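You operate a simulated robot arm through the tools that you are given. There is no shell and no other tool. Be economical: measure what you need, move in short steps, check, and stop when the job is done.

Carry out the task below with a simulated two-armed robot. There is one attempt and no reset: what you move stays moved.

TASK
Hold the large purple bowl on the side leaf of the steam table steady with one hand and put the jar from the side leaf of the steam table in it with the other.
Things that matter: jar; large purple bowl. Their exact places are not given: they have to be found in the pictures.

It is judged by the outcome, as a careful person would: the job done as asked, and still so three seconds after it is handed in. It fails if anything else is knocked over, pushed out of place, dropped, spilled or broken.

THE ROBOT
Two 7-joint arms with three-finger grippers on one trunk, on a base that drives. Base frame: it is fixed to the floor where the robot stands at the start and does not move with it; the origin is under the middle of the robot, x ahead of it, y to its left, z up; the surface under the hand at the start is at about z = 0.74. Lengths are in m, angles in rad, forces in N, time in s.
The left shoulder is at the start at [0.05, 0.126, 1.269], the right one opposite. With the tool pointing down near the work surface each hand reaches from about 0.1 to 0.78 m from the robot's upright axis, wherever it stands, measured 20 degrees to its own side. Payload 2.94 kg a hand.
Tool frame (each hand has its own): the origin (TCP) lies between the finger pads and is the grasp point; the fingertips stand 0.03 m ahead of it; z points along the fingers, y is the line along which they close. Largest opening 0.128 m; the body of the gripper starts 0.093 m behind the TCP.
Orientation is told as [roll, pitch, yaw] about the base's x, y, z axes, in that order, counted from this pose: with the fingers straight down and closing along the base's y, the tool's x points along the base's -x, its y along +y and its z along -z.

THE INTERFACE
- The arms move only by the tool send_rows. It takes "left_rows", "right_rows" or both (then of equal length, played together; a hand with none holds still); each is one flat list of numbers, 7 for each row, row after row: the shift along the tool's x, y, z in m, then the turn, a rotation vector about the tool's x, y, z in degrees, then the finger opening in m, from 0 to 0.128. In form: [tx, ty, tz, rx, ry, rz, gripper, tx, ty, tz, rx, ry, rz, gripper, ...]. A call has 1 to 10 rows; each row shifts and turns the commanded pose from where the row before left it, along the tool's axes as they then stand. Each row takes 0.2 s and may step no farther than 0.05 m and 0.15 rad from the row before; otherwise, or with a gripper value out of range, the whole call is refused. Where a pose cannot be reached the arm comes as near as it can. A force on the tool above 40 N (or 10 N above the force at the start of the call, whichever is more), or a blocked arm, ends the call early, and 0.2 s more pass. The fingers move at their own pace and stop on an object; they squeeze with about 31 N. The grip force told is the motor's: it shows also when the fingers shut on nothing. Time passes only in rows, and 0.2 s behind the last, so rows that do not move let the fingers close. The reply holds the time, the measured pose of the TCP, the force on the tool along the base axes, the opening and the grip force, in the units named above and with some noise, with the torque about the TCP (base axes, N m) and any sound that the robot's microphone picked up.
- Cameras (640 x 400 px; columns grow to the right, rows downward): "scene" is now at [0.1516, -0.0211, 1.4192]; the picture's right is [-0.25, -0.97, 0.00], its down [-0.71, 0.19, -0.68] and it looks along [0.66, -0.17, -0.74] (base axes); focal length 254 px, centre (320, 200). "left" rides on the left gripper at [0.069, 0.015, -0.12] in its tool frame; the picture's right is [-0.21, 0.98, 0.00], its down [-0.82, -0.18, -0.54] and it looks along [-0.53, -0.12, 0.84] (tool axes); focal length 251 px, centre (320, 200). "right" rides on the right gripper at [0.069, -0.015, -0.12] in its tool frame; the picture's right is [0.21, 0.98, 0.00], its down [-0.82, 0.18, -0.54] and it looks along [-0.53, 0.12, 0.84] (tool axes); focal length 251 px, centre (320, 200).
- capture(camera): a new picture of that camera. It takes no simulated time.
- slide_trunk(by): slides the trunk up (or, below 0, down) by that many m; the arms and the scene camera ride with it, the base frame stays. It gives what a move gives, with no picture.
- steer(legs): drives the robot by 1 to 6 legs, each [ahead, left, turn to the left] in m, m and rad, along the robot's own axes; the way and the turn of a leg run together, so that a leg with both is an arc; at most 1.5 m and 3.142 rad a leg. The arms and the cameras ride along, it lands a little off, and it stops where it bumps. It gives what a move gives.
- head_to(pan, tilt): turns the head with the scene camera to pan (to the left, within 1.396 rad either way) and tilt (down, from -0.506 to 1.204), counted from straight ahead of the robot. It gives what a move gives.
- point_at(camera, pixels): for up to 12 pixels [column, row] of the newest picture of that camera ("zoom" is the newest enlarged one), the place [x, y, z] in the base frame of the surface seen there, good to about 0.003 m. It takes no simulated time.
- close_up(camera, box): a new picture of the part [left, top, right, bottom] of that camera's present view, enlarged. It takes no simulated time.
- job_done(): hands the job in; it is judged then, once.

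Go step by step. Measure first, check grasps and placings, and put right what went wrong. The budget is 80 turns and 70 pictures, counting those below and the enlarged ones. Unless the task says otherwise, let go and move clear before handing in, and close with one line.

The tools are called as name(argument=value, ...) on one line, values as JSON. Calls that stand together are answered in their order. send_rows: Moves the arms, as the interface text tells. Its arguments: {"type":"object","properties":{"left_rows":{"type":"array"},"right_rows":{"type":"array"}},"required":[]} The other tools are called the same way: slide_trunk (by) slides the trunk up or down; steer (legs) drives the base; head_to (pan, tilt) turns the head that bears the scene camera; capture (camera) takes a picture; point_at (camera, pixels) gives the place of the surface under pixels of a picture; close_up (camera, box) takes an enlarged picture of a part of a camera's view; job_done () hands the job in.

At the start:

```text
clock: 0.0
left_position: [0.4877, 0.0267, 1.0717]
left_orientation: [-0.001, -0.001, 0.0]
left_wrist_force: [-0.8, -0.3, -0.7]
left_ft_torque: [0.0, 0.0, -0.03]
left_gripper_width: 0.128
left_grip_force: 0.0
right_position: [0.4057, -0.3545, 1.0933]
right_orientation: [0.001, -0.002, 0.0]
right_wrist_force: [-0.1, -0.8, -0.4]
right_ft_torque: [0.02, -0.01, 0.0]
right_gripper_width: 0.128
right_grip_force: 0.1
trunk travel left (down, up): [-0.48, 0.068]
robot x, y, heading: [0.0, 0.0007, 0.003]
head pan, tilt: [-0.255, 0.826]
```

scene: 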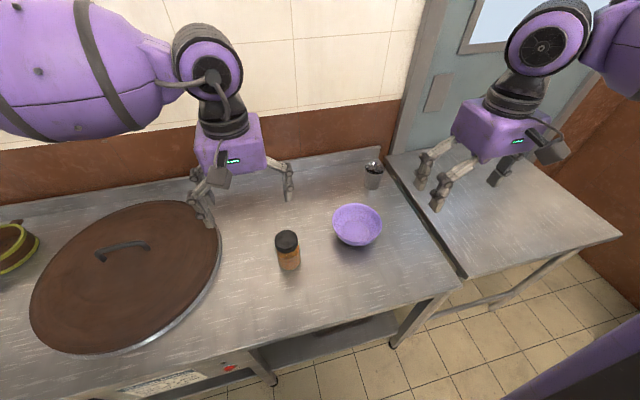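
right: 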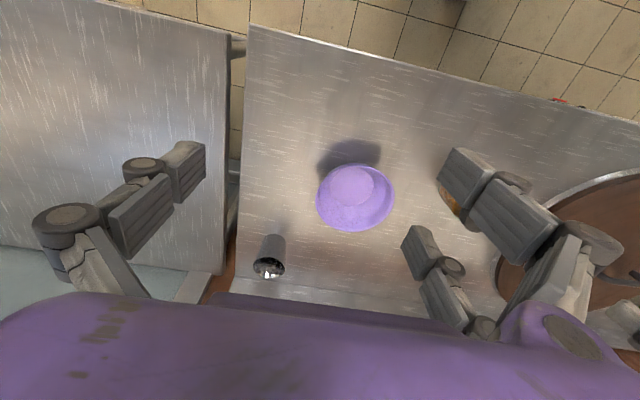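
left: 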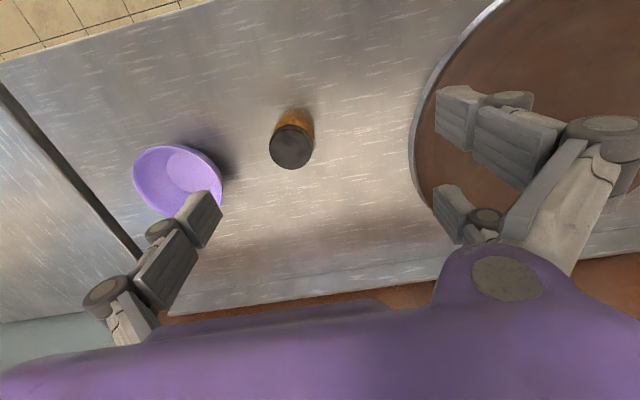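

The scene picture shows the jar near (288,250) and the purple bowl near (357,225), with a metal shaker at (373,175). I'll measure them.

close_up(camera="scene", box=[250, 140, 410, 280])

point_at(camera="scene", pixels=[[287, 238], [289, 262], [290, 270], [357, 205], [334, 222], [381, 222], [357, 246], [357, 222], [373, 163], [374, 185], [320, 270], [277, 240]])

```text
2.86 times, centred on (330, 210) of scene
```

zoom: 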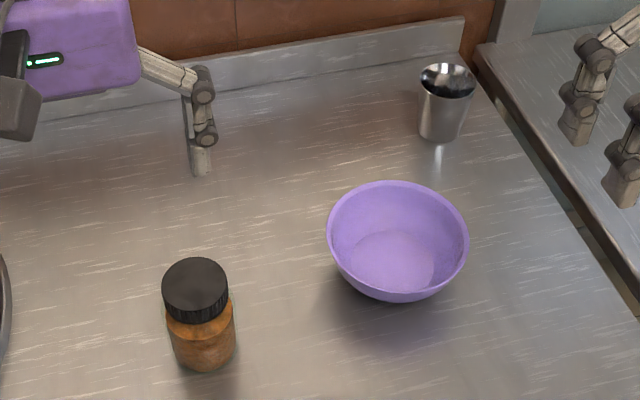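

```text
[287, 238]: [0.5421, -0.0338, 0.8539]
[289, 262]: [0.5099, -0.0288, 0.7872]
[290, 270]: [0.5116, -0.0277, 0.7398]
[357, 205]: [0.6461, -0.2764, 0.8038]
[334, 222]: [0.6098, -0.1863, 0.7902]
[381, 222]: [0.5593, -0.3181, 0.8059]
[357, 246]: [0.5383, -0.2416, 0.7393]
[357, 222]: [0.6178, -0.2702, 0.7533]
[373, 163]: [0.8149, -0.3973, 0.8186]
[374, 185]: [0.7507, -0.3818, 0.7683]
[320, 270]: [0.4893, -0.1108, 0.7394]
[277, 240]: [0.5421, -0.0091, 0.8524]
```

Jar top is at z≈0.854, bowl rim z≈0.805. I'll measure the bowl rim and the jar cap more finely in the zoom.

point_at(camera="zoom", pixels=[[331, 238], [466, 240], [398, 184], [398, 296], [398, 264], [195, 262], [195, 300], [166, 285], [224, 285], [195, 281], [350, 200], [448, 280]])

capture(camera="left")

```text
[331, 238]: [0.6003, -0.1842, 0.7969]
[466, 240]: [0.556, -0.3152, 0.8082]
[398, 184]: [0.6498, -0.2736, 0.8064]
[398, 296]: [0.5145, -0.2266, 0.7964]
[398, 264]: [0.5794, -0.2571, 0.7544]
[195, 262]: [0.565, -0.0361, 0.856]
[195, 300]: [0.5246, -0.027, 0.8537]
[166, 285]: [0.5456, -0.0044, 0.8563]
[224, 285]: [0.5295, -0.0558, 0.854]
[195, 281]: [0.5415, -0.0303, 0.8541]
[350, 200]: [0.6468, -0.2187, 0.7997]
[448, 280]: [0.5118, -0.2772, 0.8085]
```

```text
65 pictures are left
```

left: 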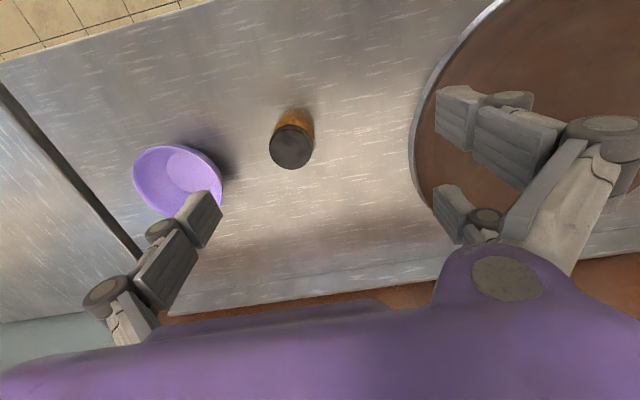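

Bowl centre ≈ (0.58, −0.25), rim radius ≈ 0.07 at z≈0.806; jar axis ≈ (0.543, −0.031), about 0.055 wide. I'll bring the right hand tilted 30° to a standoff off the bowl's right rim.

send_rows(right_rows=[-0.029, -0.0035, 0.0317, 0, 0, 0, 0.06, -0.029, -0.0035, 0.0317, 0, 0, 0, 0.06, -0.029, -0.0035, 0.0317, 0, 0, 0, 0.06, -0.029, -0.0035, 0.0317, 0, 0, 0, 0.06, -0.029, -0.0035, 0.0317, 0, 0, 0, 0.06, -0.029, -0.0035, 0.0317, 0, 0, 0, 0.06, 0, 0, 0, -7.5, 0, 0, 0.06, 0, 0, 0, -7.5, 0, 0, 0.06, 0, 0, 0, -7.5, 0, 0, 0.06, 0, 0, 0, -7.5, 0, 0, 0.06])

capture(camera="right")

capture(camera="scene")

```text
clock: 2.2
left_position: [0.4853, 0.0256, 1.0718]
left_orientation: [0.0, -0.002, 0.0]
left_wrist_force: [0.1, -0.6, 0.1]
left_ft_torque: [0.03, -0.06, 0.0]
left_gripper_width: 0.1281
left_grip_force: 0.0
right_position: [0.5443, -0.3571, 0.946]
right_orientation: [0.52, -0.003, -0.001]
right_wrist_force: [-0.7, -0.2, 0.2]
right_ft_torque: [0.01, -0.01, -0.01]
right_gripper_width: 0.0597
right_grip_force: 0.0
right hand out of reach, approached as far as the arm can: row 6, 9, 10
trunk travel left (down, up): [-0.48, 0.068]
robot x, y, heading: [-0.0026, 0.0023, 0.003]
head pan, tilt: [-0.255, 0.826]
```

```text
64 pictures are left
```

right: 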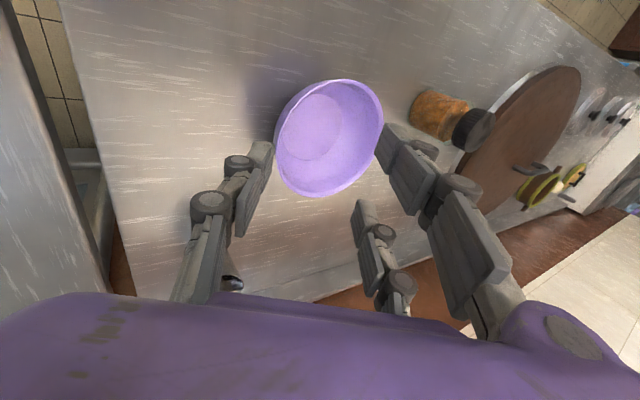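

```text
63 pictures are left
```

scene: 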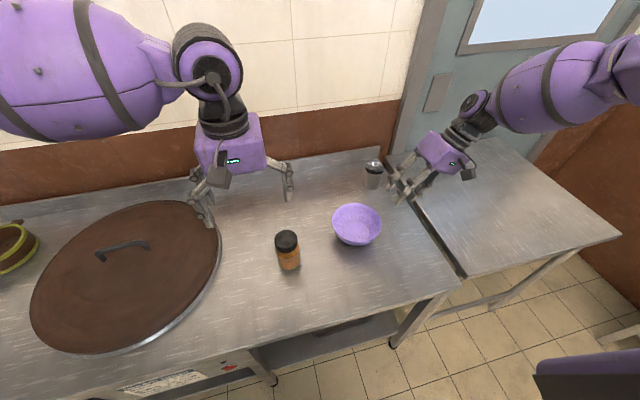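

The right hand came up short at (0.544, −0.357, 0.946), so its reach is limited by shoulder height. I'll back both hands up, then lower the trunk.

send_rows(left_rows=[0, 0, -0.04, 0, 0, 0, 0.1, 0, 0, -0.04, 0, 0, 0, 0.1, 0, 0, -0.04, 0, 0, 0, 0.1], right_rows=[0.02, 0, -0.035, 0, 0, 0, 0.06, 0.02, 0, -0.035, 0, 0, 0, 0.06, 0.02, 0, -0.035, 0, 0, 0, 0.06])

slide_trunk(by=-0.15)

capture(camera="scene")

```text
clock: 3.0
left_position: [0.4866, 0.025, 1.1927]
left_orientation: [-0.001, 0.0, -0.001]
left_wrist_force: [0.4, -0.2, -0.9]
left_ft_torque: [0.01, -0.04, 0.02]
left_gripper_width: 0.1003
left_grip_force: 0.0
right_position: [0.4831, -0.4104, 1.0356]
right_orientation: [0.524, -0.003, 0.002]
right_wrist_force: [-0.4, -0.3, -0.3]
right_ft_torque: [0.03, -0.02, -0.01]
right_gripper_width: 0.0602
right_grip_force: 0.0
trunk travel left (down, up): [-0.48, 0.068]
robot x, y, heading: [0.0033, -0.0008, 0.003]
head pan, tilt: [-0.255, 0.826]
```

```text
clock: 4.8
left_position: [0.487, 0.0246, 1.0414]
left_orientation: [0.0, -0.001, 0.0]
left_wrist_force: [-0.1, 0.5, -0.1]
left_ft_torque: [0.02, -0.03, 0.04]
left_gripper_width: 0.1002
left_grip_force: 0.0
right_position: [0.4856, -0.4107, 0.8849]
right_orientation: [0.522, 0.0, 0.001]
right_wrist_force: [-0.7, -0.1, 0.6]
right_ft_torque: [0.02, -0.02, 0.04]
right_gripper_width: 0.0601
right_grip_force: 0.0
trunk travel left (down, up): [-0.33, 0.218]
robot x, y, heading: [-0.001, -0.0018, -0.001]
head pan, tilt: [-0.255, 0.826]
```

```text
62 pictures are left
```

scene: 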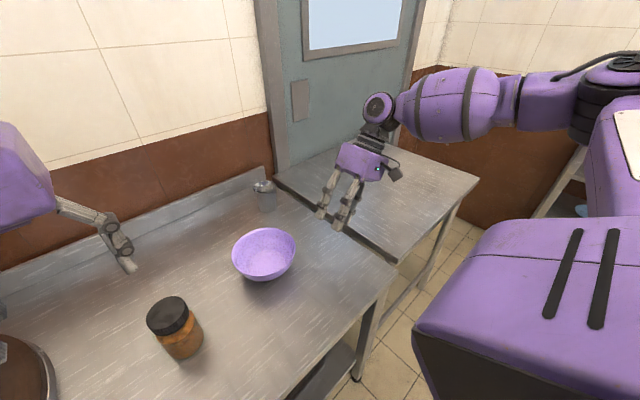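

The hands rode down as expected; right TCP is at (0.486, −0.411, 0.885). I'll move to the standoff by the right rim.

send_rows(right_rows=[-0.0315, 0.0131, 0.0006, 0, 0, 0, 0.06, -0.0315, 0.0131, 0.0006, 0, 0, 0, 0.06, -0.0315, 0.0131, 0.0006, 0, 0, 0, 0.06])

capture(camera="right")

capture(camera="scene")

```text
clock: 5.5
left_position: [0.4895, 0.027, 1.0419]
left_orientation: [-0.001, 0.001, -0.001]
left_wrist_force: [-0.2, -0.9, -0.4]
left_ft_torque: [0.01, 0.03, 0.0]
left_gripper_width: 0.0998
left_grip_force: 0.0
right_position: [0.5796, -0.3728, 0.9025]
right_orientation: [0.521, 0.003, 0.001]
right_wrist_force: [0.2, 0.5, 0.4]
right_ft_torque: [-0.05, 0.03, -0.01]
right_gripper_width: 0.06
right_grip_force: 0.1
trunk travel left (down, up): [-0.33, 0.218]
robot x, y, heading: [-0.0013, -0.002, 0.003]
head pan, tilt: [-0.255, 0.826]
```

```text
61 pictures are left
```

right: 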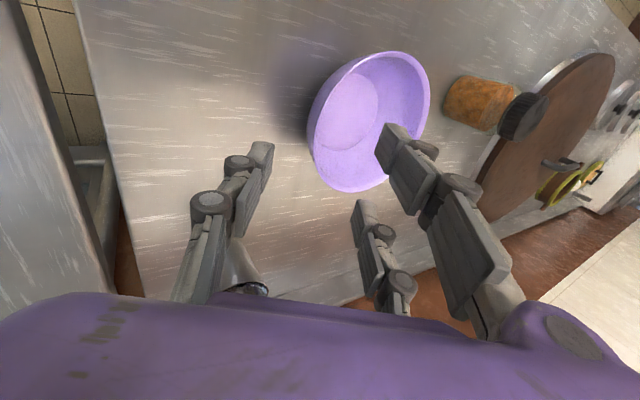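

```text
60 pictures are left
```

scene: 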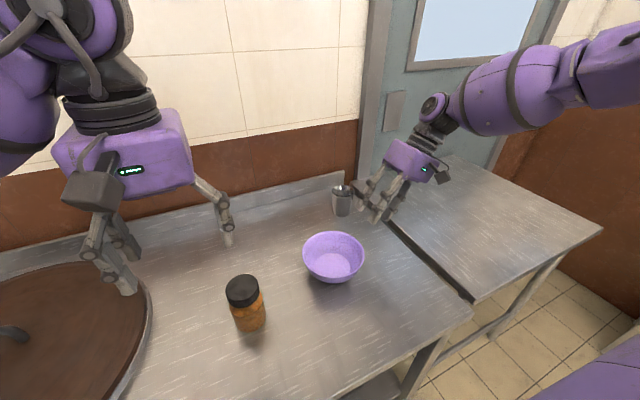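

The standoff is reached. I'll re-measure the rim from the right camera and scene before closing in.

point_at(camera="right", pixels=[[310, 145], [330, 186], [350, 190], [316, 105], [370, 56], [428, 85], [375, 188]])

point_at(camera="scene", pixels=[[305, 254], [361, 256], [333, 235], [355, 243], [242, 285], [242, 278], [230, 290], [257, 288]])

```text
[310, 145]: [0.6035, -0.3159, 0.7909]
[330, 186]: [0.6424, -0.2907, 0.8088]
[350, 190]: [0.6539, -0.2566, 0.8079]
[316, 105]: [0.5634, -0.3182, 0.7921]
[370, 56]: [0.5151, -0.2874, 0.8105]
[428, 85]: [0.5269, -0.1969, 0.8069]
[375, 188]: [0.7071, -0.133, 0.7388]
```

```text
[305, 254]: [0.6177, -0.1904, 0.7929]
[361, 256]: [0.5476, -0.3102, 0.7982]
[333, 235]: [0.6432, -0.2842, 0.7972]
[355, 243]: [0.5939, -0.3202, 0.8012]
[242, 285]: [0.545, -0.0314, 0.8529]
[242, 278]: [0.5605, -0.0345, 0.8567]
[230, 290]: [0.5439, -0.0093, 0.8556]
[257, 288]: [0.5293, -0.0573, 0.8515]
```

Readings agree: rim at right is (0.58, −0.321, 0.808) with a steep wall. I'll ease the tilt to about 22° and descend so the fingers straddle the wall.

send_rows(right_rows=[0, 0.0119, 0, 8, 0, 0, 0.06, 0, 0, 0.032, 0, 0, 0, 0.06, 0, 0, 0.032, 0, 0, 0, 0.06, 0, 0, 0.032, 0, 0, 0, 0.06])

capture(camera="right")

close_up(camera="scene", box=[220, 150, 460, 300])

```text
clock: 6.5
left_position: [0.488, 0.0257, 1.0412]
left_orientation: [0.001, 0.0, 0.0]
left_wrist_force: [-0.3, -0.1, 0.3]
left_ft_torque: [0.02, -0.01, 0.0]
left_gripper_width: 0.0998
left_grip_force: 0.2
right_position: [0.5804, -0.3278, 0.8201]
right_orientation: [0.385, -0.001, 0.001]
right_wrist_force: [-0.5, -1.2, 0.2]
right_ft_torque: [-0.01, -0.01, 0.0]
right_gripper_width: 0.0598
right_grip_force: 0.1
trunk travel left (down, up): [-0.33, 0.218]
robot x, y, heading: [0.0042, 0.001, -0.001]
head pan, tilt: [-0.255, 0.826]
```

```text
59 pictures are left
```

right: 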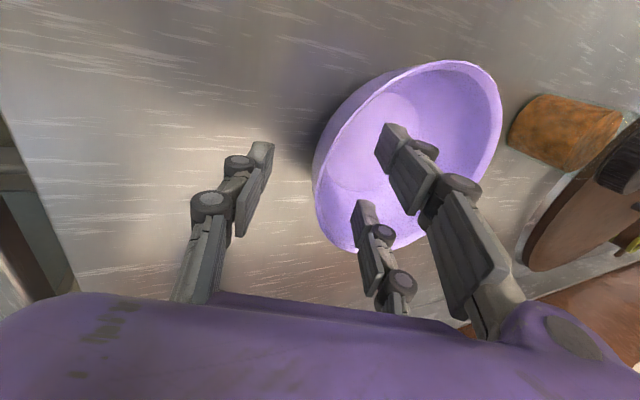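

```text
2.67 times, centred on (340, 225) of scene
```

zoom: 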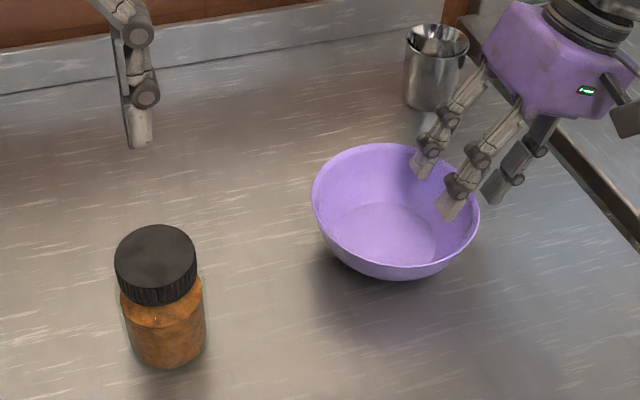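

The picture shows two finger parts inside the bowl (430,165) and (455,205), and one outside (500,190). I'll measure their tips against the rim.

point_at(camera="zoom", pixels=[[422, 172], [448, 212], [494, 196], [452, 182], [475, 220], [470, 205]])

point_at(camera="right", pixels=[[386, 140], [360, 212], [262, 155], [330, 230], [316, 185], [325, 140]])

```text
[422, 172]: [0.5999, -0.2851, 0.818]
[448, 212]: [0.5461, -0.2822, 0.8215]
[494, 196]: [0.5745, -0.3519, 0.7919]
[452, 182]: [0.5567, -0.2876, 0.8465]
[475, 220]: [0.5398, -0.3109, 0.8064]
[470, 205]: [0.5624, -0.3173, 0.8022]
```

```text
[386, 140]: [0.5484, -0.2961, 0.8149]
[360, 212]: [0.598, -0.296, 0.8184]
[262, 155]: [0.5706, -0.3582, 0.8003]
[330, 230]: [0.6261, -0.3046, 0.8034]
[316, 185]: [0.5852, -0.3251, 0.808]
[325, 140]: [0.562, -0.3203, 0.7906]
```

The fingers straddle the wall well but shallowly. I'll go 13 mm deeper, then close gently on the rim.

send_rows(right_rows=[0, 0, 0.013, 0, 0, 0, 0.06, 0, 0, 0, 0, 0, 0, 0.04, 0, 0, 0, 0, 0, 0, 0.025, 0, 0, 0, 0, 0, 0, 0.015, 0, 0, 0, 0, 0, 0, 0.008, 0, 0, 0, 0, 0, 0, 0.0, 0, 0, 0, 0, 0, 0, 0.0])

capture(camera="right")

close_up(camera="scene", box=[220, 150, 460, 300])

```text
clock: 8.2
left_position: [0.4864, 0.0263, 1.0426]
left_orientation: [0.0, 0.0, 0.0]
left_wrist_force: [-0.5, 0.9, -1.0]
left_ft_torque: [-0.02, -0.01, -0.03]
left_gripper_width: 0.1001
left_grip_force: 0.1
right_position: [0.5808, -0.3222, 0.8111]
right_orientation: [0.384, -0.001, -0.002]
right_wrist_force: [-0.2, 4.1, 10.8]
right_ft_torque: [1.38, -0.17, -0.07]
right_gripper_width: 0.0165
right_grip_force: 31.6
trunk travel left (down, up): [-0.33, 0.218]
robot x, y, heading: [0.0, 0.0035, 0.001]
head pan, tilt: [-0.255, 0.826]
```

```text
57 pictures are left
```

right: 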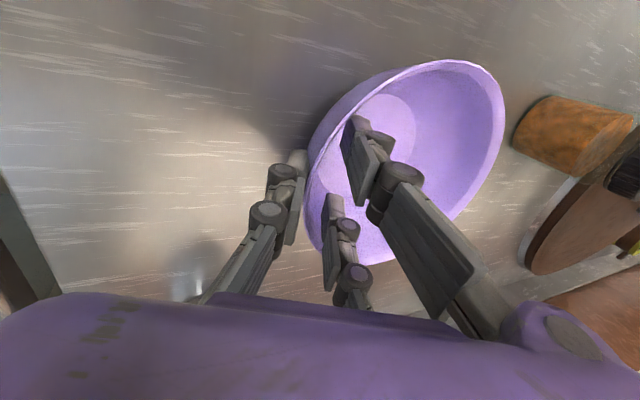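

```text
2.67 times, centred on (340, 225) of scene
```

zoom: 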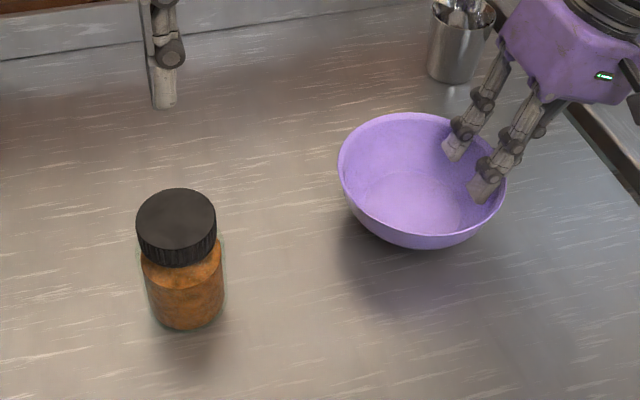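

The bowl is gripped (opening 0.0165, 31.6 N). I'll check whether it is still level.

point_at(camera="zoom", pixels=[[341, 165], [420, 114], [503, 190], [400, 234], [365, 130], [420, 205], [380, 200], [176, 215], [176, 192], [140, 215], [213, 215]])

point_at(camera="right", pixels=[[420, 66], [500, 90], [502, 130], [310, 165], [370, 110], [480, 180]])

```text
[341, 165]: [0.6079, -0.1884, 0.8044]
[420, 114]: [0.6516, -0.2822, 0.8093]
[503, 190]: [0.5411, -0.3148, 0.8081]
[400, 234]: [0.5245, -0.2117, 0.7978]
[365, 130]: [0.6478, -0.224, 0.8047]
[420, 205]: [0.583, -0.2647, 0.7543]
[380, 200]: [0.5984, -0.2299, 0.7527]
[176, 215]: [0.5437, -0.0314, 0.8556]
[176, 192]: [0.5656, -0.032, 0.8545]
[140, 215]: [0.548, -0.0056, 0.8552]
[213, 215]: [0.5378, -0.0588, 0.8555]
```

```text
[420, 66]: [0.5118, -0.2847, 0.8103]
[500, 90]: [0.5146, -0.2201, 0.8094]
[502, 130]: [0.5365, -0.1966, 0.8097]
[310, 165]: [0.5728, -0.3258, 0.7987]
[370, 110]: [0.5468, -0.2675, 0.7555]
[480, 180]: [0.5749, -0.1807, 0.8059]
```

The bowl is level and unmoved, held firm; centre (0.581, −0.252), floor z≈0.754. Now I turn the left hand 90° clockwise so it stays slim beside the right hand.

send_rows(left_rows=[0, 0, 0, 0, 0, 8.4, 0.1, 0, 0, 0, 0, 0, 8.4, 0.1, 0, 0, 0, 0, 0, 8.4, 0.1, 0, 0, 0, 0, 0, 8.4, 0.1, 0, 0, 0, 0, 0, 8.4, 0.1, 0, 0, 0, 0, 0, 8.4, 0.1, 0, 0, 0, 0, 0, 8.4, 0.1, 0, 0, 0, 0, 0, 8.4, 0.1, 0, 0, 0, 0, 0, 8.4, 0.1, 0, 0, 0, 0, 0, 8.4, 0.1])

capture(camera="left")

capture(camera="scene")

```text
clock: 10.3
left_position: [0.4809, 0.0242, 1.0412]
left_orientation: [0.002, -0.001, -1.463]
left_wrist_force: [0.0, -0.1, -0.3]
left_ft_torque: [0.0, 0.01, 0.04]
left_gripper_width: 0.0998
left_grip_force: 0.2
left hand out of reach, approached as far as the arm can: row 10
right_position: [0.5796, -0.3227, 0.8095]
right_orientation: [0.385, 0.0, 0.001]
right_wrist_force: [2.9, 0.8, 12.0]
right_ft_torque: [1.09, -0.31, -0.24]
right_gripper_width: 0.0171
right_grip_force: 31.4
trunk travel left (down, up): [-0.33, 0.218]
robot x, y, heading: [-0.0007, -0.0042, 0.001]
head pan, tilt: [-0.255, 0.826]
```

```text
55 pictures are left
```

left: 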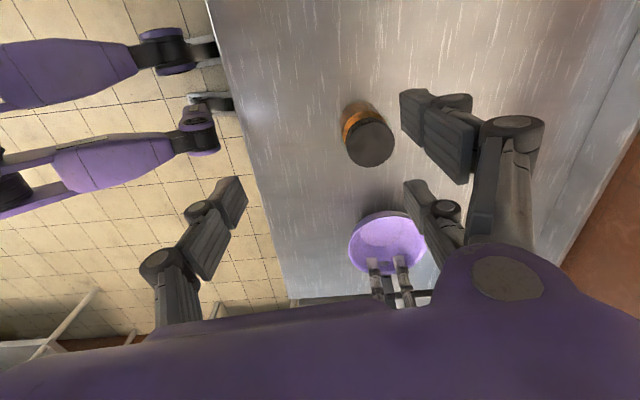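

```text
54 pictures are left
```

scene: 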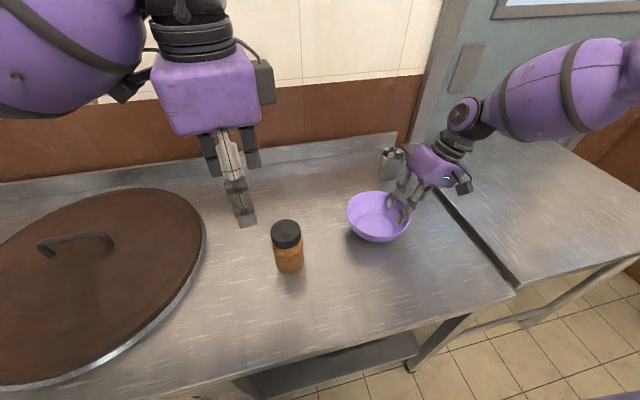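

The left hand is at yaw −1.46, close enough. I'll move it over the jar axis and stop just above the cap.

send_rows(left_rows=[-0.0311, 0.0283, 0, 0, 0, 0, 0.1, -0.0311, 0.0283, 0, 0, 0, 0, 0.1, 0, 0, 0.045, 0, 0, 0, 0.1, 0, 0, 0.045, 0, 0, 0, 0.1, 0, 0, 0.045, 0, 0, 0, 0.1])

capture(camera="left")

capture(camera="scene")

```text
clock: 11.6
left_position: [0.4929, -0.017, 0.955]
left_orientation: [-0.001, -0.003, -1.432]
left_wrist_force: [-0.4, 0.3, -0.7]
left_ft_torque: [-0.01, 0.03, 0.01]
left_gripper_width: 0.0997
left_grip_force: 0.0
left hand out of reach, approached as far as the arm can: row 1, 2, 3, 4, 5
right_position: [0.5792, -0.3224, 0.8102]
right_orientation: [0.382, -0.002, -0.002]
right_wrist_force: [-1.7, -5.0, 13.2]
right_ft_torque: [1.02, 0.04, 0.14]
right_gripper_width: 0.0169
right_grip_force: 31.1
trunk travel left (down, up): [-0.33, 0.218]
robot x, y, heading: [0.0049, -0.0012, -0.002]
head pan, tilt: [-0.255, 0.826]
```

```text
53 pictures are left
```

left: 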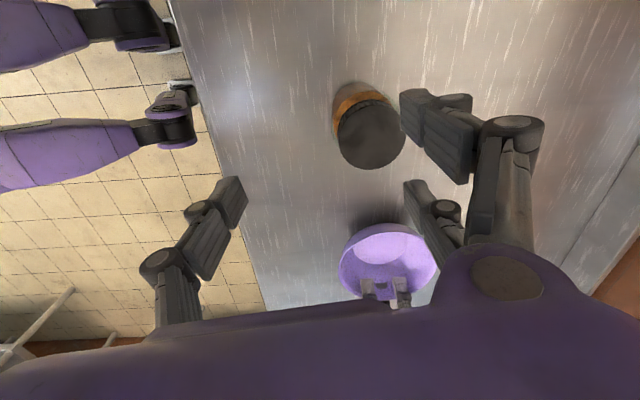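

```text
52 pictures are left
```

scene: 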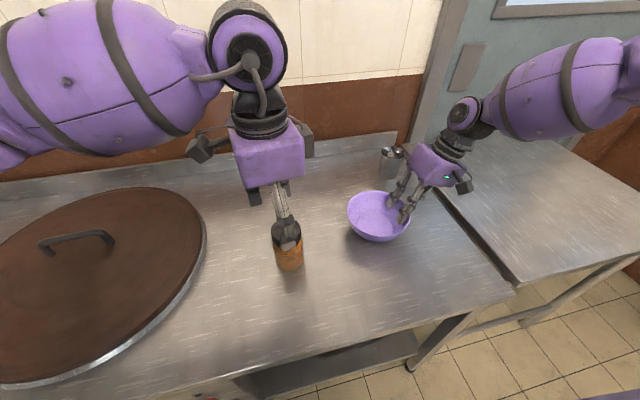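

At this yaw the left wrist is at its limit and stops at (0.493, −0.017). I'll turn back about 30° and try for the jar axis again at this height.

send_rows(left_rows=[0, 0, 0, 0, 0, -7.5, 0.1, 0, 0, 0, 0, 0, -7.5, 0.1, 0, 0, 0, 0, 0, -7.5, 0.1, 0, 0, 0, 0, 0, -7.5, 0.1, 0, 0, 0, 0, 0, 0, 0.1])

```text
clock: 12.8
left_position: [0.4949, -0.0185, 0.9548]
left_orientation: [0.0, -0.002, -0.94]
left_wrist_force: [-0.4, 0.8, -0.7]
left_ft_torque: [0.02, -0.02, 0.04]
left_gripper_width: 0.1001
left_grip_force: 0.1
right_position: [0.5785, -0.3233, 0.8088]
right_orientation: [0.384, 0.0, 0.001]
right_wrist_force: [-3.5, 0.4, 10.7]
right_ft_torque: [0.88, 0.25, 0.37]
right_gripper_width: 0.017
right_grip_force: 30.9
trunk travel left (down, up): [-0.33, 0.218]
robot x, y, heading: [-0.0012, 0.0012, 0.001]
head pan, tilt: [-0.255, 0.826]
```

Yaw is −0.94 now. Moving to the jar axis, tips staying above the cap.

send_rows(left_rows=[-0.0197, 0.016, 0, 0, 0, 0, 0.1, -0.0197, 0.0159, 0, 0, 0, 0, 0.1, 0, 0, 0.025, 0, 0, 0, 0.1, 0, 0, 0.025, 0, 0, 0, 0.1])

capture(camera="left")

capture(camera="scene")

```text
clock: 13.8
left_position: [0.5433, -0.0324, 0.9059]
left_orientation: [0.0, -0.002, -0.943]
left_wrist_force: [-0.8, 1.0, -0.6]
left_ft_torque: [-0.02, -0.05, -0.01]
left_gripper_width: 0.0999
left_grip_force: 0.2
right_position: [0.5792, -0.3233, 0.8098]
right_orientation: [0.384, -0.001, 0.001]
right_wrist_force: [-1.6, 0.9, 8.2]
right_ft_torque: [0.85, 0.11, 0.22]
right_gripper_width: 0.0168
right_grip_force: 31.1
trunk travel left (down, up): [-0.33, 0.218]
robot x, y, heading: [0.0008, 0.0009, -0.001]
head pan, tilt: [-0.255, 0.826]
```

```text
51 pictures are left
```

left: 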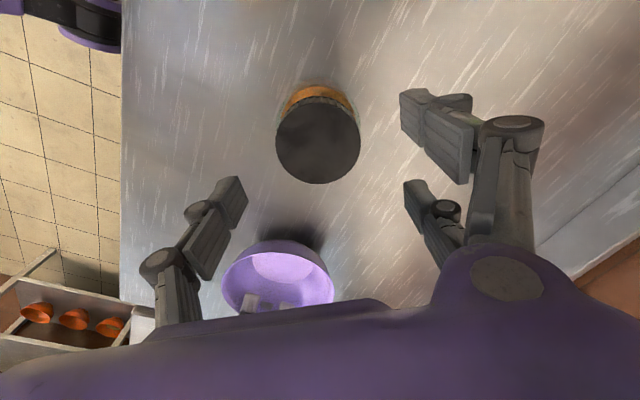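

```text
50 pictures are left
```

scene: 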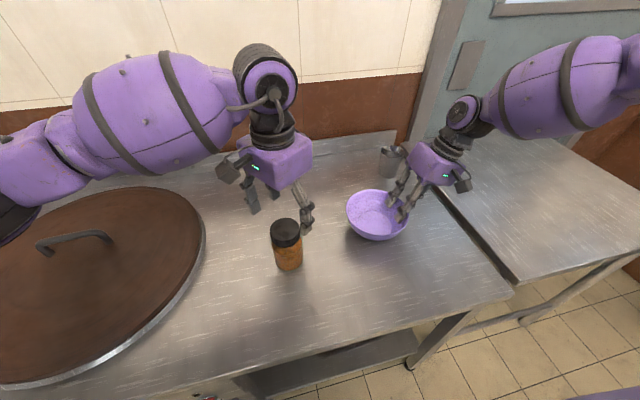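

The jar cap is centred near (318,140) in the left view; I'll verify it against the tool axis.

point_at(camera="left", pixels=[[318, 140], [318, 100], [318, 182], [278, 140], [359, 140], [235, 185], [408, 110], [412, 195]])

```text
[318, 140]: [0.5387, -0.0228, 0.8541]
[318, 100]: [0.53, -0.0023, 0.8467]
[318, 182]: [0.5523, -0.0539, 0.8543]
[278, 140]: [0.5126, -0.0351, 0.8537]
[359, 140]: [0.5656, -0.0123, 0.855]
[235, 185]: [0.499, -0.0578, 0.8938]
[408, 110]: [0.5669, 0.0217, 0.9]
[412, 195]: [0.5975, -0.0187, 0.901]
```

The tool axis is within 4 mm of the jar axis. I'll descend to TCP z≈0.84 and close on the cap.

send_rows(left_rows=[0.003, 0.001, 0.02, 0, 0, 0, 0.1, 0, 0, 0.0225, 0, 0, 0, 0.1, 0, 0, 0.0225, 0, 0, 0, 0.1, 0, 0, 0, 0, 0, 0, 0.07, 0, 0, 0, 0, 0, 0, 0.05, 0, 0, 0, 0, 0, 0, 0.03, 0, 0, 0, 0, 0, 0, 0.03])

capture(camera="scene")

capture(camera="left")

```text
clock: 15.3
left_position: [0.5422, -0.0285, 0.8395]
left_orientation: [0.0, -0.001, -0.942]
left_wrist_force: [-0.8, -1.5, 0.4]
left_ft_torque: [-0.16, -0.06, -0.01]
left_gripper_width: 0.0661
left_grip_force: 30.7
right_position: [0.5805, -0.3239, 0.8099]
right_orientation: [0.384, -0.002, 0.0]
right_wrist_force: [0.1, 1.8, 8.2]
right_ft_torque: [1.0, -0.05, 0.08]
right_gripper_width: 0.0168
right_grip_force: 30.7
trunk travel left (down, up): [-0.33, 0.218]
robot x, y, heading: [-0.0021, 0.0022, -0.004]
head pan, tilt: [-0.255, 0.826]
```

```text
49 pictures are left
```

scene: 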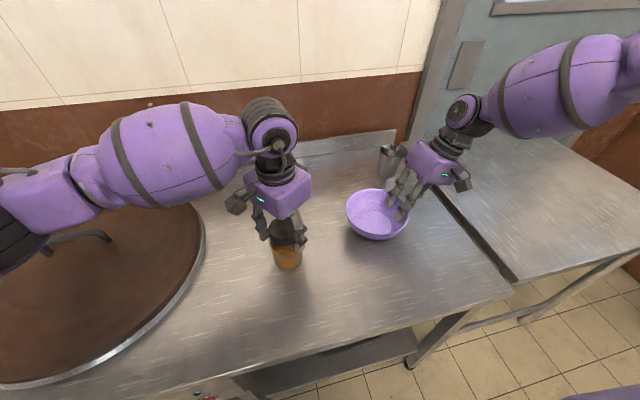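

```text
48 pictures are left
```

left: 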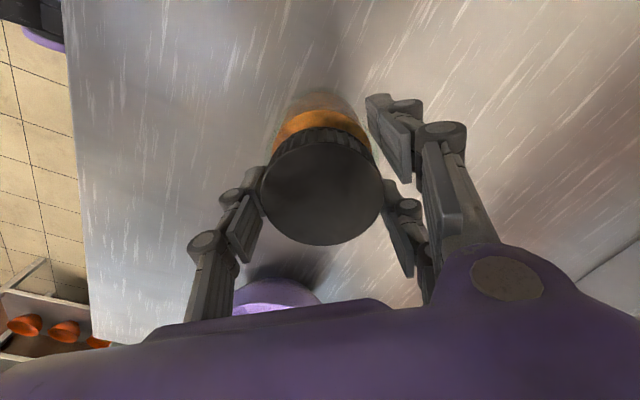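

The cap is gripped (opening 0.066, 30.7 N). Lifting 0.11 m and checking.

send_rows(left_rows=[0, 0, -0.02, 0, 0, 0, 0.03, 0, 0, -0.03, 0, 0, 0, 0.03, 0, 0, -0.03, 0, 0, 0, 0.03, 0, 0, -0.03, 0, 0, 0, 0.03])

capture(camera="scene")

```text
clock: 16.4
left_position: [0.5436, -0.0274, 0.9485]
left_orientation: [-0.001, -0.003, -0.941]
left_wrist_force: [0.1, -0.5, -3.8]
left_ft_torque: [-0.05, -0.01, 0.01]
left_gripper_width: 0.0661
left_grip_force: 31.2
right_position: [0.58, -0.3223, 0.809]
right_orientation: [0.385, -0.002, -0.001]
right_wrist_force: [-0.8, -0.9, 11.5]
right_ft_torque: [1.1, -0.02, 0.03]
right_gripper_width: 0.0171
right_grip_force: 31.0
trunk travel left (down, up): [-0.33, 0.218]
robot x, y, heading: [0.0004, -0.0034, 0.001]
head pan, tilt: [-0.255, 0.826]
```

```text
47 pictures are left
```

scene: 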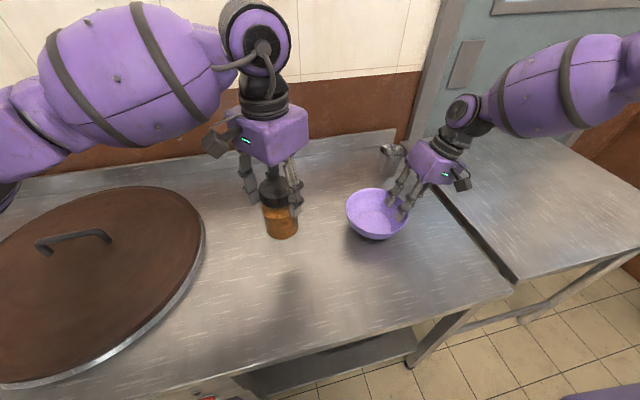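

The jar hangs straight in the left hand. I'll carry it halfway and turn the hand a little further clockwise for clearance from the right hand.

send_rows(left_rows=[-0.0322, -0.0153, 0, 0, 0, 0, 0.03, -0.0322, -0.0153, 0, 0, 0, 0, 0.03, -0.0322, -0.0153, 0, 0, 0, 0, 0.03, 0, 0, 0, 0, 0, 6, 0.03, 0, 0, 0, 0, 0, 6, 0.03, 0, 0, 0, 0, 0, 6, 0.03])

capture(camera="scene")

capture(camera="left")

```text
clock: 17.8
left_position: [0.5632, -0.134, 0.9505]
left_orientation: [-0.001, 0.001, -1.257]
left_wrist_force: [0.3, 0.1, -3.3]
left_ft_torque: [0.01, 0.02, 0.02]
left_gripper_width: 0.0661
left_grip_force: 30.7
right_position: [0.5784, -0.324, 0.8093]
right_orientation: [0.383, -0.001, 0.0]
right_wrist_force: [-0.4, 0.0, 10.3]
right_ft_torque: [1.05, -0.14, 0.0]
right_gripper_width: 0.0173
right_grip_force: 31.4
trunk travel left (down, up): [-0.33, 0.218]
robot x, y, heading: [0.0029, -0.0019, -0.001]
head pan, tilt: [-0.255, 0.826]
```

```text
46 pictures are left
```

scene: 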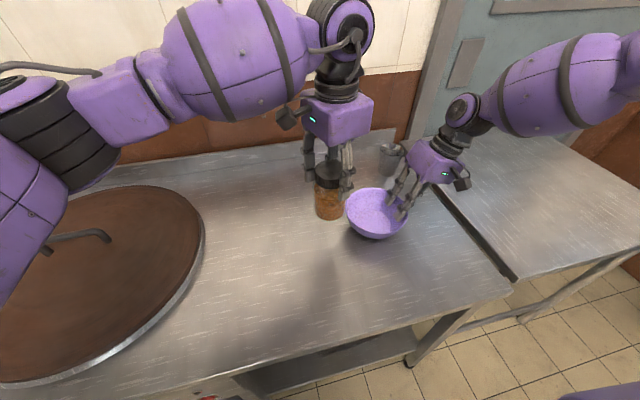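

```text
45 pictures are left
```

left: 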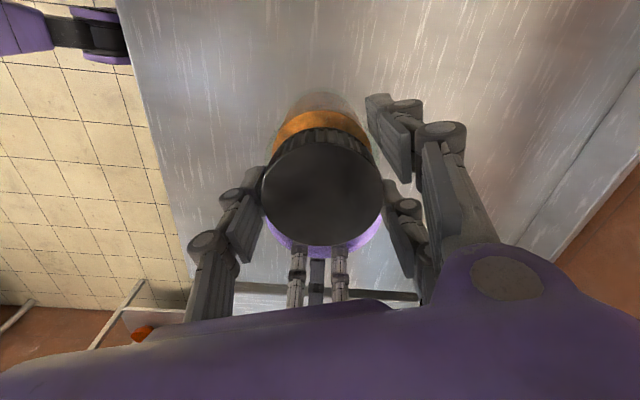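

Yaw −1.26 holds fine. I'll measure palm faces of both hands and the elbow height over the lid before closing the gap.

point_at(camera="scene", pixels=[[415, 150], [432, 142], [412, 165], [368, 98], [370, 115], [345, 140], [337, 90], [110, 180], [50, 240], [70, 190], [105, 236], [400, 180]])

```text
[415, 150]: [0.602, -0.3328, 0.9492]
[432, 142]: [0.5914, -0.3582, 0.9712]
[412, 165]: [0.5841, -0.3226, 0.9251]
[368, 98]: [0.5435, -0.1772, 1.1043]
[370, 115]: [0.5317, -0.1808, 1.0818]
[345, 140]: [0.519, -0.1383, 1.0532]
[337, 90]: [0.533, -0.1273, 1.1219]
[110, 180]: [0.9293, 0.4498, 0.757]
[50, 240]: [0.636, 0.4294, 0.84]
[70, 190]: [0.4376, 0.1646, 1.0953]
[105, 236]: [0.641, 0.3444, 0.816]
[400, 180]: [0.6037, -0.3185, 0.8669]
```

Clearance will be about 4–5 cm between palms, and the elbow is well above the lid. Carrying the jar over the bowl.

send_rows(left_rows=[-0.0345, -0.0059, 0, 0, 0, 0, 0.03, -0.0345, -0.0059, 0, 0, 0, 0, 0.03, -0.0345, -0.0059, 0, 0, 0, 0, 0.03, 0, 0, 0, 0, 0, 0, 0.03])

capture(camera="scene")

capture(camera="left")

capture(camera="right")

```text
clock: 18.8
left_position: [0.5701, -0.1815, 0.9493]
left_orientation: [-0.001, 0.001, -1.256]
left_wrist_force: [0.8, -0.1, -3.8]
left_ft_torque: [0.02, 0.02, -0.02]
left_gripper_width: 0.0663
left_grip_force: 31.0
left hand out of reach, approached as far as the arm can: row 2, 3
right_position: [0.5801, -0.3223, 0.8092]
right_orientation: [0.383, 0.001, -0.001]
right_wrist_force: [-0.5, -0.9, 10.4]
right_ft_torque: [0.94, -0.08, 0.03]
right_gripper_width: 0.0168
right_grip_force: 31.7
trunk travel left (down, up): [-0.33, 0.218]
robot x, y, heading: [-0.0042, -0.001, -0.002]
head pan, tilt: [-0.255, 0.826]
```

```text
44 pictures are left
```

scene: 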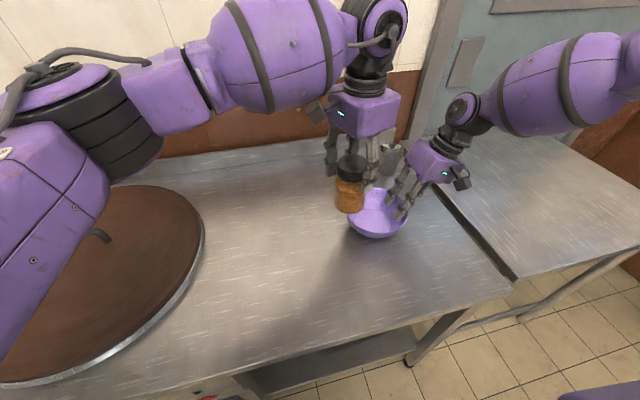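

```text
43 pictures are left
```

left: 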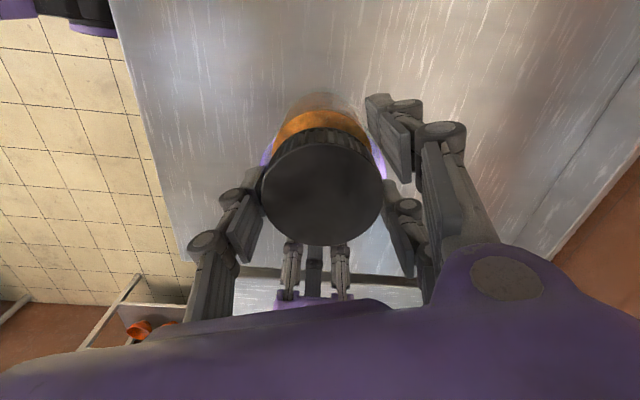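

```text
42 pictures are left
```

right: 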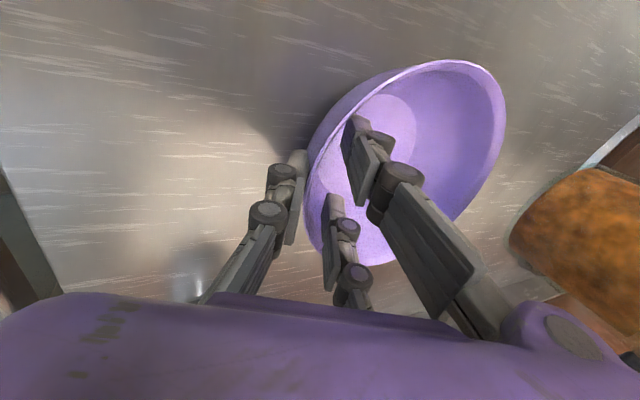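

The left arm stops at y=−0.18 at this yaw. I'll turn the hand back about 18° and try to continue to the bowl centre, staying high.

send_rows(left_rows=[0, 0, 0, 0, 0, -6, 0.03, 0, 0, 0, 0, 0, -6, 0.03, 0, 0, 0, 0, 0, -6, 0.03, -0.0205, -0.0087, 0, 0, 0, 0, 0.03, -0.0205, -0.0087, 0, 0, 0, 0, 0.03, 0, 0, 0, 0, 0, 0, 0.03])

capture(camera="scene")

```text
clock: 20.1
left_position: [0.58, -0.2247, 0.9502]
left_orientation: [0.0, -0.002, -0.941]
left_wrist_force: [0.4, 0.3, -3.4]
left_ft_torque: [-0.03, 0.0, -0.02]
left_gripper_width: 0.0661
left_grip_force: 31.0
right_position: [0.5816, -0.3228, 0.8089]
right_orientation: [0.382, -0.001, -0.002]
right_wrist_force: [0.4, -0.3, 10.5]
right_ft_torque: [0.97, -0.02, 0.06]
right_gripper_width: 0.0172
right_grip_force: 31.1
trunk travel left (down, up): [-0.33, 0.218]
robot x, y, heading: [-0.0023, 0.0034, -0.003]
head pan, tilt: [-0.255, 0.826]
```

```text
41 pictures are left
```

scene: 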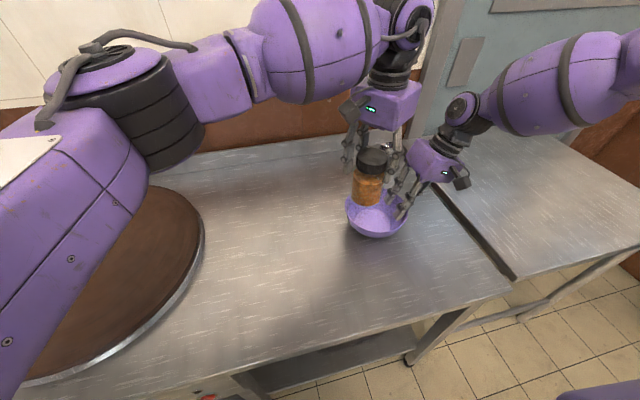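

That works: TCP at (0.580, −0.225), jar above the bowl. I'll check gaps between the hands before lowering.

close_up(camera="scene", box=[310, 60, 490, 250])

capture(camera="right")

capture(camera="left")

```text
2.11 times, centred on (400, 155) of scene
```

zoom: 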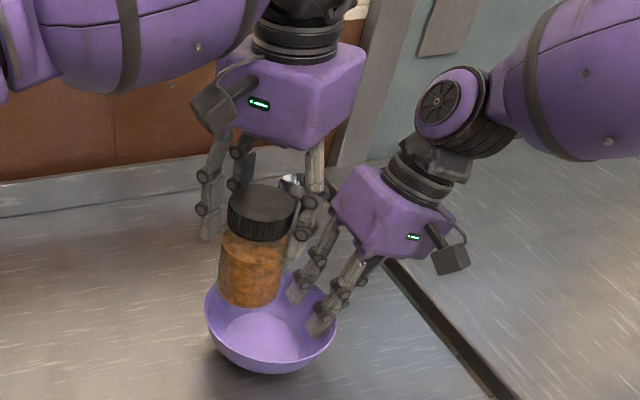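

```text
39 pictures are left
```

right: 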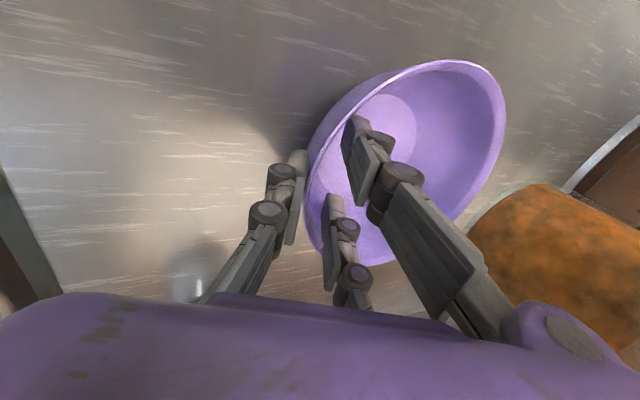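

```text
38 pictures are left
```

left: 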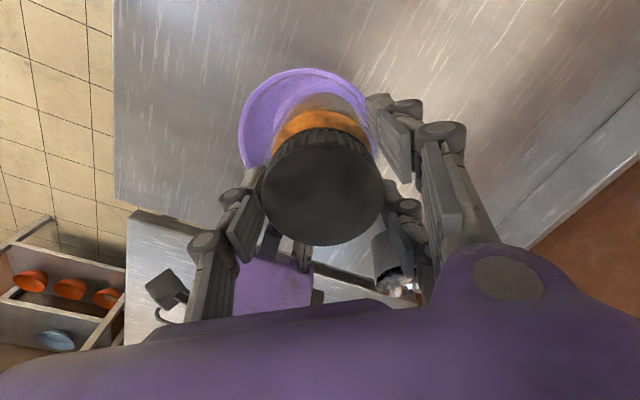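

Measuring finger and palm gaps in these views.

point_at(camera="zoom", pixels=[[340, 190], [335, 210], [310, 180], [300, 245], [315, 215], [302, 148], [345, 120], [325, 250], [365, 255], [300, 300], [250, 300], [245, 235]])

point_at(camera="left", pixels=[[275, 275], [300, 290], [245, 285], [250, 240], [235, 200], [410, 240], [390, 270], [380, 240], [415, 290]])

```text
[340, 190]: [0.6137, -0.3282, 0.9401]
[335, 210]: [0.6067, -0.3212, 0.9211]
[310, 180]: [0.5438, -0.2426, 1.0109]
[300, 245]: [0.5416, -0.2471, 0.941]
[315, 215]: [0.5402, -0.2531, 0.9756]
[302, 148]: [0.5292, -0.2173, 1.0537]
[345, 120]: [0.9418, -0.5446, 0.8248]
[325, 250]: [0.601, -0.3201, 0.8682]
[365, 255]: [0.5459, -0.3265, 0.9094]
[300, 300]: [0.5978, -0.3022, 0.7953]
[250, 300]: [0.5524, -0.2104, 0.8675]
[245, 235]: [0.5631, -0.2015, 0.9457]
```

```text
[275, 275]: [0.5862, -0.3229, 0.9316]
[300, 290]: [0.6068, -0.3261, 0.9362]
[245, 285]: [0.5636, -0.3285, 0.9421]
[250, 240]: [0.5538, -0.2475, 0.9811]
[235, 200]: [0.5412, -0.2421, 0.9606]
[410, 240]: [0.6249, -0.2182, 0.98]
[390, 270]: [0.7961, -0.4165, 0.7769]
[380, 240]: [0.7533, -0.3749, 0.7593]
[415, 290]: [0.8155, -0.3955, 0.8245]
```

Gaps are comfortable (left finger y≈−0.25, right palm y≈−0.322). I'll centre the jar to y≈−0.242 and lower most of the way.

send_rows(left_rows=[-0.0137, -0.01, 0, 0, 0, 0, 0.03, 0, 0, 0, 0, 0, 0, 0.03, 0, 0, 0.03, 0, 0, 0, 0.03, 0, 0, 0.03, 0, 0, 0, 0.03, 0, 0, 0.015, 0, 0, 0, 0.03, 0, 0, 0, 0, 0, 0, 0.03])

close_up(camera="scene", box=[310, 60, 490, 250])

capture(camera="right")

```text
clock: 21.6
left_position: [0.5798, -0.2425, 0.8751]
left_orientation: [-0.001, 0.0, -0.942]
left_wrist_force: [0.1, -0.4, -3.3]
left_ft_torque: [-0.03, 0.02, 0.03]
left_gripper_width: 0.0658
left_grip_force: 31.0
right_position: [0.5797, -0.3231, 0.8099]
right_orientation: [0.386, -0.002, 0.0]
right_wrist_force: [-0.6, 0.0, 9.9]
right_ft_torque: [1.0, 0.05, 0.06]
right_gripper_width: 0.0169
right_grip_force: 30.9
trunk travel left (down, up): [-0.33, 0.218]
robot x, y, heading: [0.0014, -0.0021, 0.003]
head pan, tilt: [-0.255, 0.826]
```

```text
2.11 times, centred on (400, 155) of scene
```

zoom: 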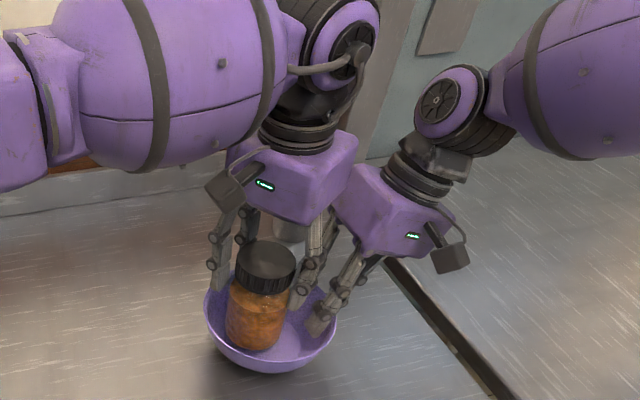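

```text
36 pictures are left
```

right: 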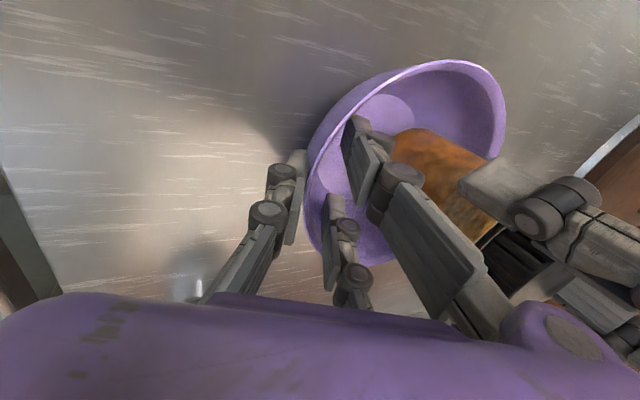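

The jar is inside the rim. I'll check the palm gap at zoom (350,190) and then lower the last ~2 cm.

point_at(camera="zoom", pixels=[[325, 205], [340, 180], [352, 165], [310, 220], [345, 205], [340, 215], [310, 280], [325, 270], [336, 250]])

```text
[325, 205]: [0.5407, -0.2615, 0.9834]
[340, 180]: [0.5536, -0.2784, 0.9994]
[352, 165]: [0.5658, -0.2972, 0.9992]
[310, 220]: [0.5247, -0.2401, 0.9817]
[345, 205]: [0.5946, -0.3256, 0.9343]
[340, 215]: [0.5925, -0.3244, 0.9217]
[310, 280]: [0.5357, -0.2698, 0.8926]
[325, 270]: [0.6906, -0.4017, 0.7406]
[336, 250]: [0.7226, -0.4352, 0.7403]
```

Gap stays about 2.5–3 cm. Lowering in small steps to touch down.

send_rows(left_rows=[0, 0, 0.01, 0, 0, 0, 0.03, 0, 0, 0.005, 0, 0, 0, 0.03, 0, 0, 0.003, 0, 0, 0, 0.03, 0, 0, 0.002, 0, 0, 0, 0.03, 0, 0, 0, 0, 0, 0, 0.03])

```text
clock: 22.8
left_position: [0.5791, -0.2434, 0.856]
left_orientation: [-0.002, -0.006, -0.945]
left_wrist_force: [-1.2, -20.2, 18.9]
left_ft_torque: [-1.23, 0.06, 0.02]
left_gripper_width: 0.0657
left_grip_force: 31.6
right_position: [0.5808, -0.3229, 0.8108]
right_orientation: [0.385, -0.002, 0.0]
right_wrist_force: [3.1, 12.7, 4.2]
right_ft_torque: [0.76, -0.15, -0.34]
right_gripper_width: 0.0165
right_grip_force: 30.8
trunk travel left (down, up): [-0.33, 0.218]
robot x, y, heading: [-0.0038, 0.0013, -0.004]
head pan, tilt: [-0.255, 0.826]
```

Contact shows −20 N in y: the jar's foot meets the curved wall on the left side. I'll lift 5 mm, shift 7 mm to the right, and lower again.

send_rows(left_rows=[0, 0, -0.006, 0, 0, 0, 0.03, -0.0057, -0.0041, 0, 0, 0, 0, 0.03, 0, 0, 0, 0, 0, 0, 0.03])

capture(camera="right")

close_up(camera="scene", box=[330, 120, 450, 260])

```text
clock: 23.6
left_position: [0.5803, -0.2476, 0.8614]
left_orientation: [0.002, 0.002, -0.937]
left_wrist_force: [0.2, -1.3, -3.7]
left_ft_torque: [0.04, 0.01, 0.0]
left_gripper_width: 0.0659
left_grip_force: 31.6
right_position: [0.5808, -0.3232, 0.8101]
right_orientation: [0.384, -0.001, -0.001]
right_wrist_force: [0.7, 3.8, 11.7]
right_ft_torque: [1.23, 0.18, -0.06]
right_gripper_width: 0.0169
right_grip_force: 31.2
trunk travel left (down, up): [-0.33, 0.218]
robot x, y, heading: [0.0012, 0.0005, -0.001]
head pan, tilt: [-0.255, 0.826]
```

```text
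35 pictures are left
```

right: 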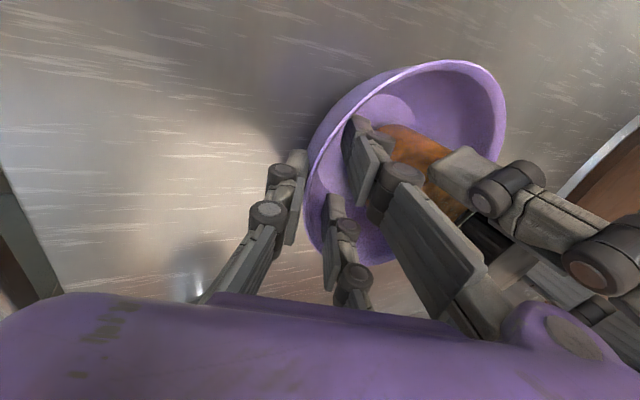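

```text
2.86 times, centred on (390, 190) of scene
```

zoom: 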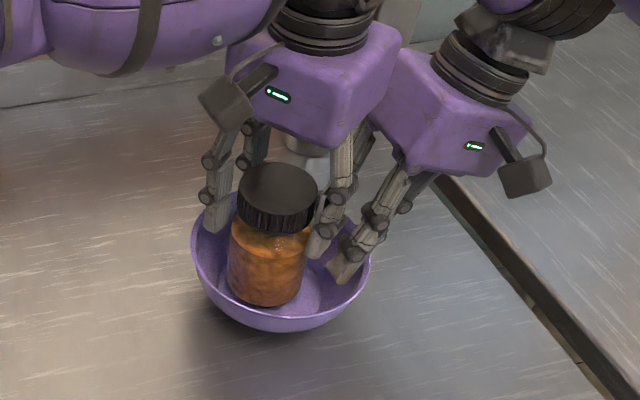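

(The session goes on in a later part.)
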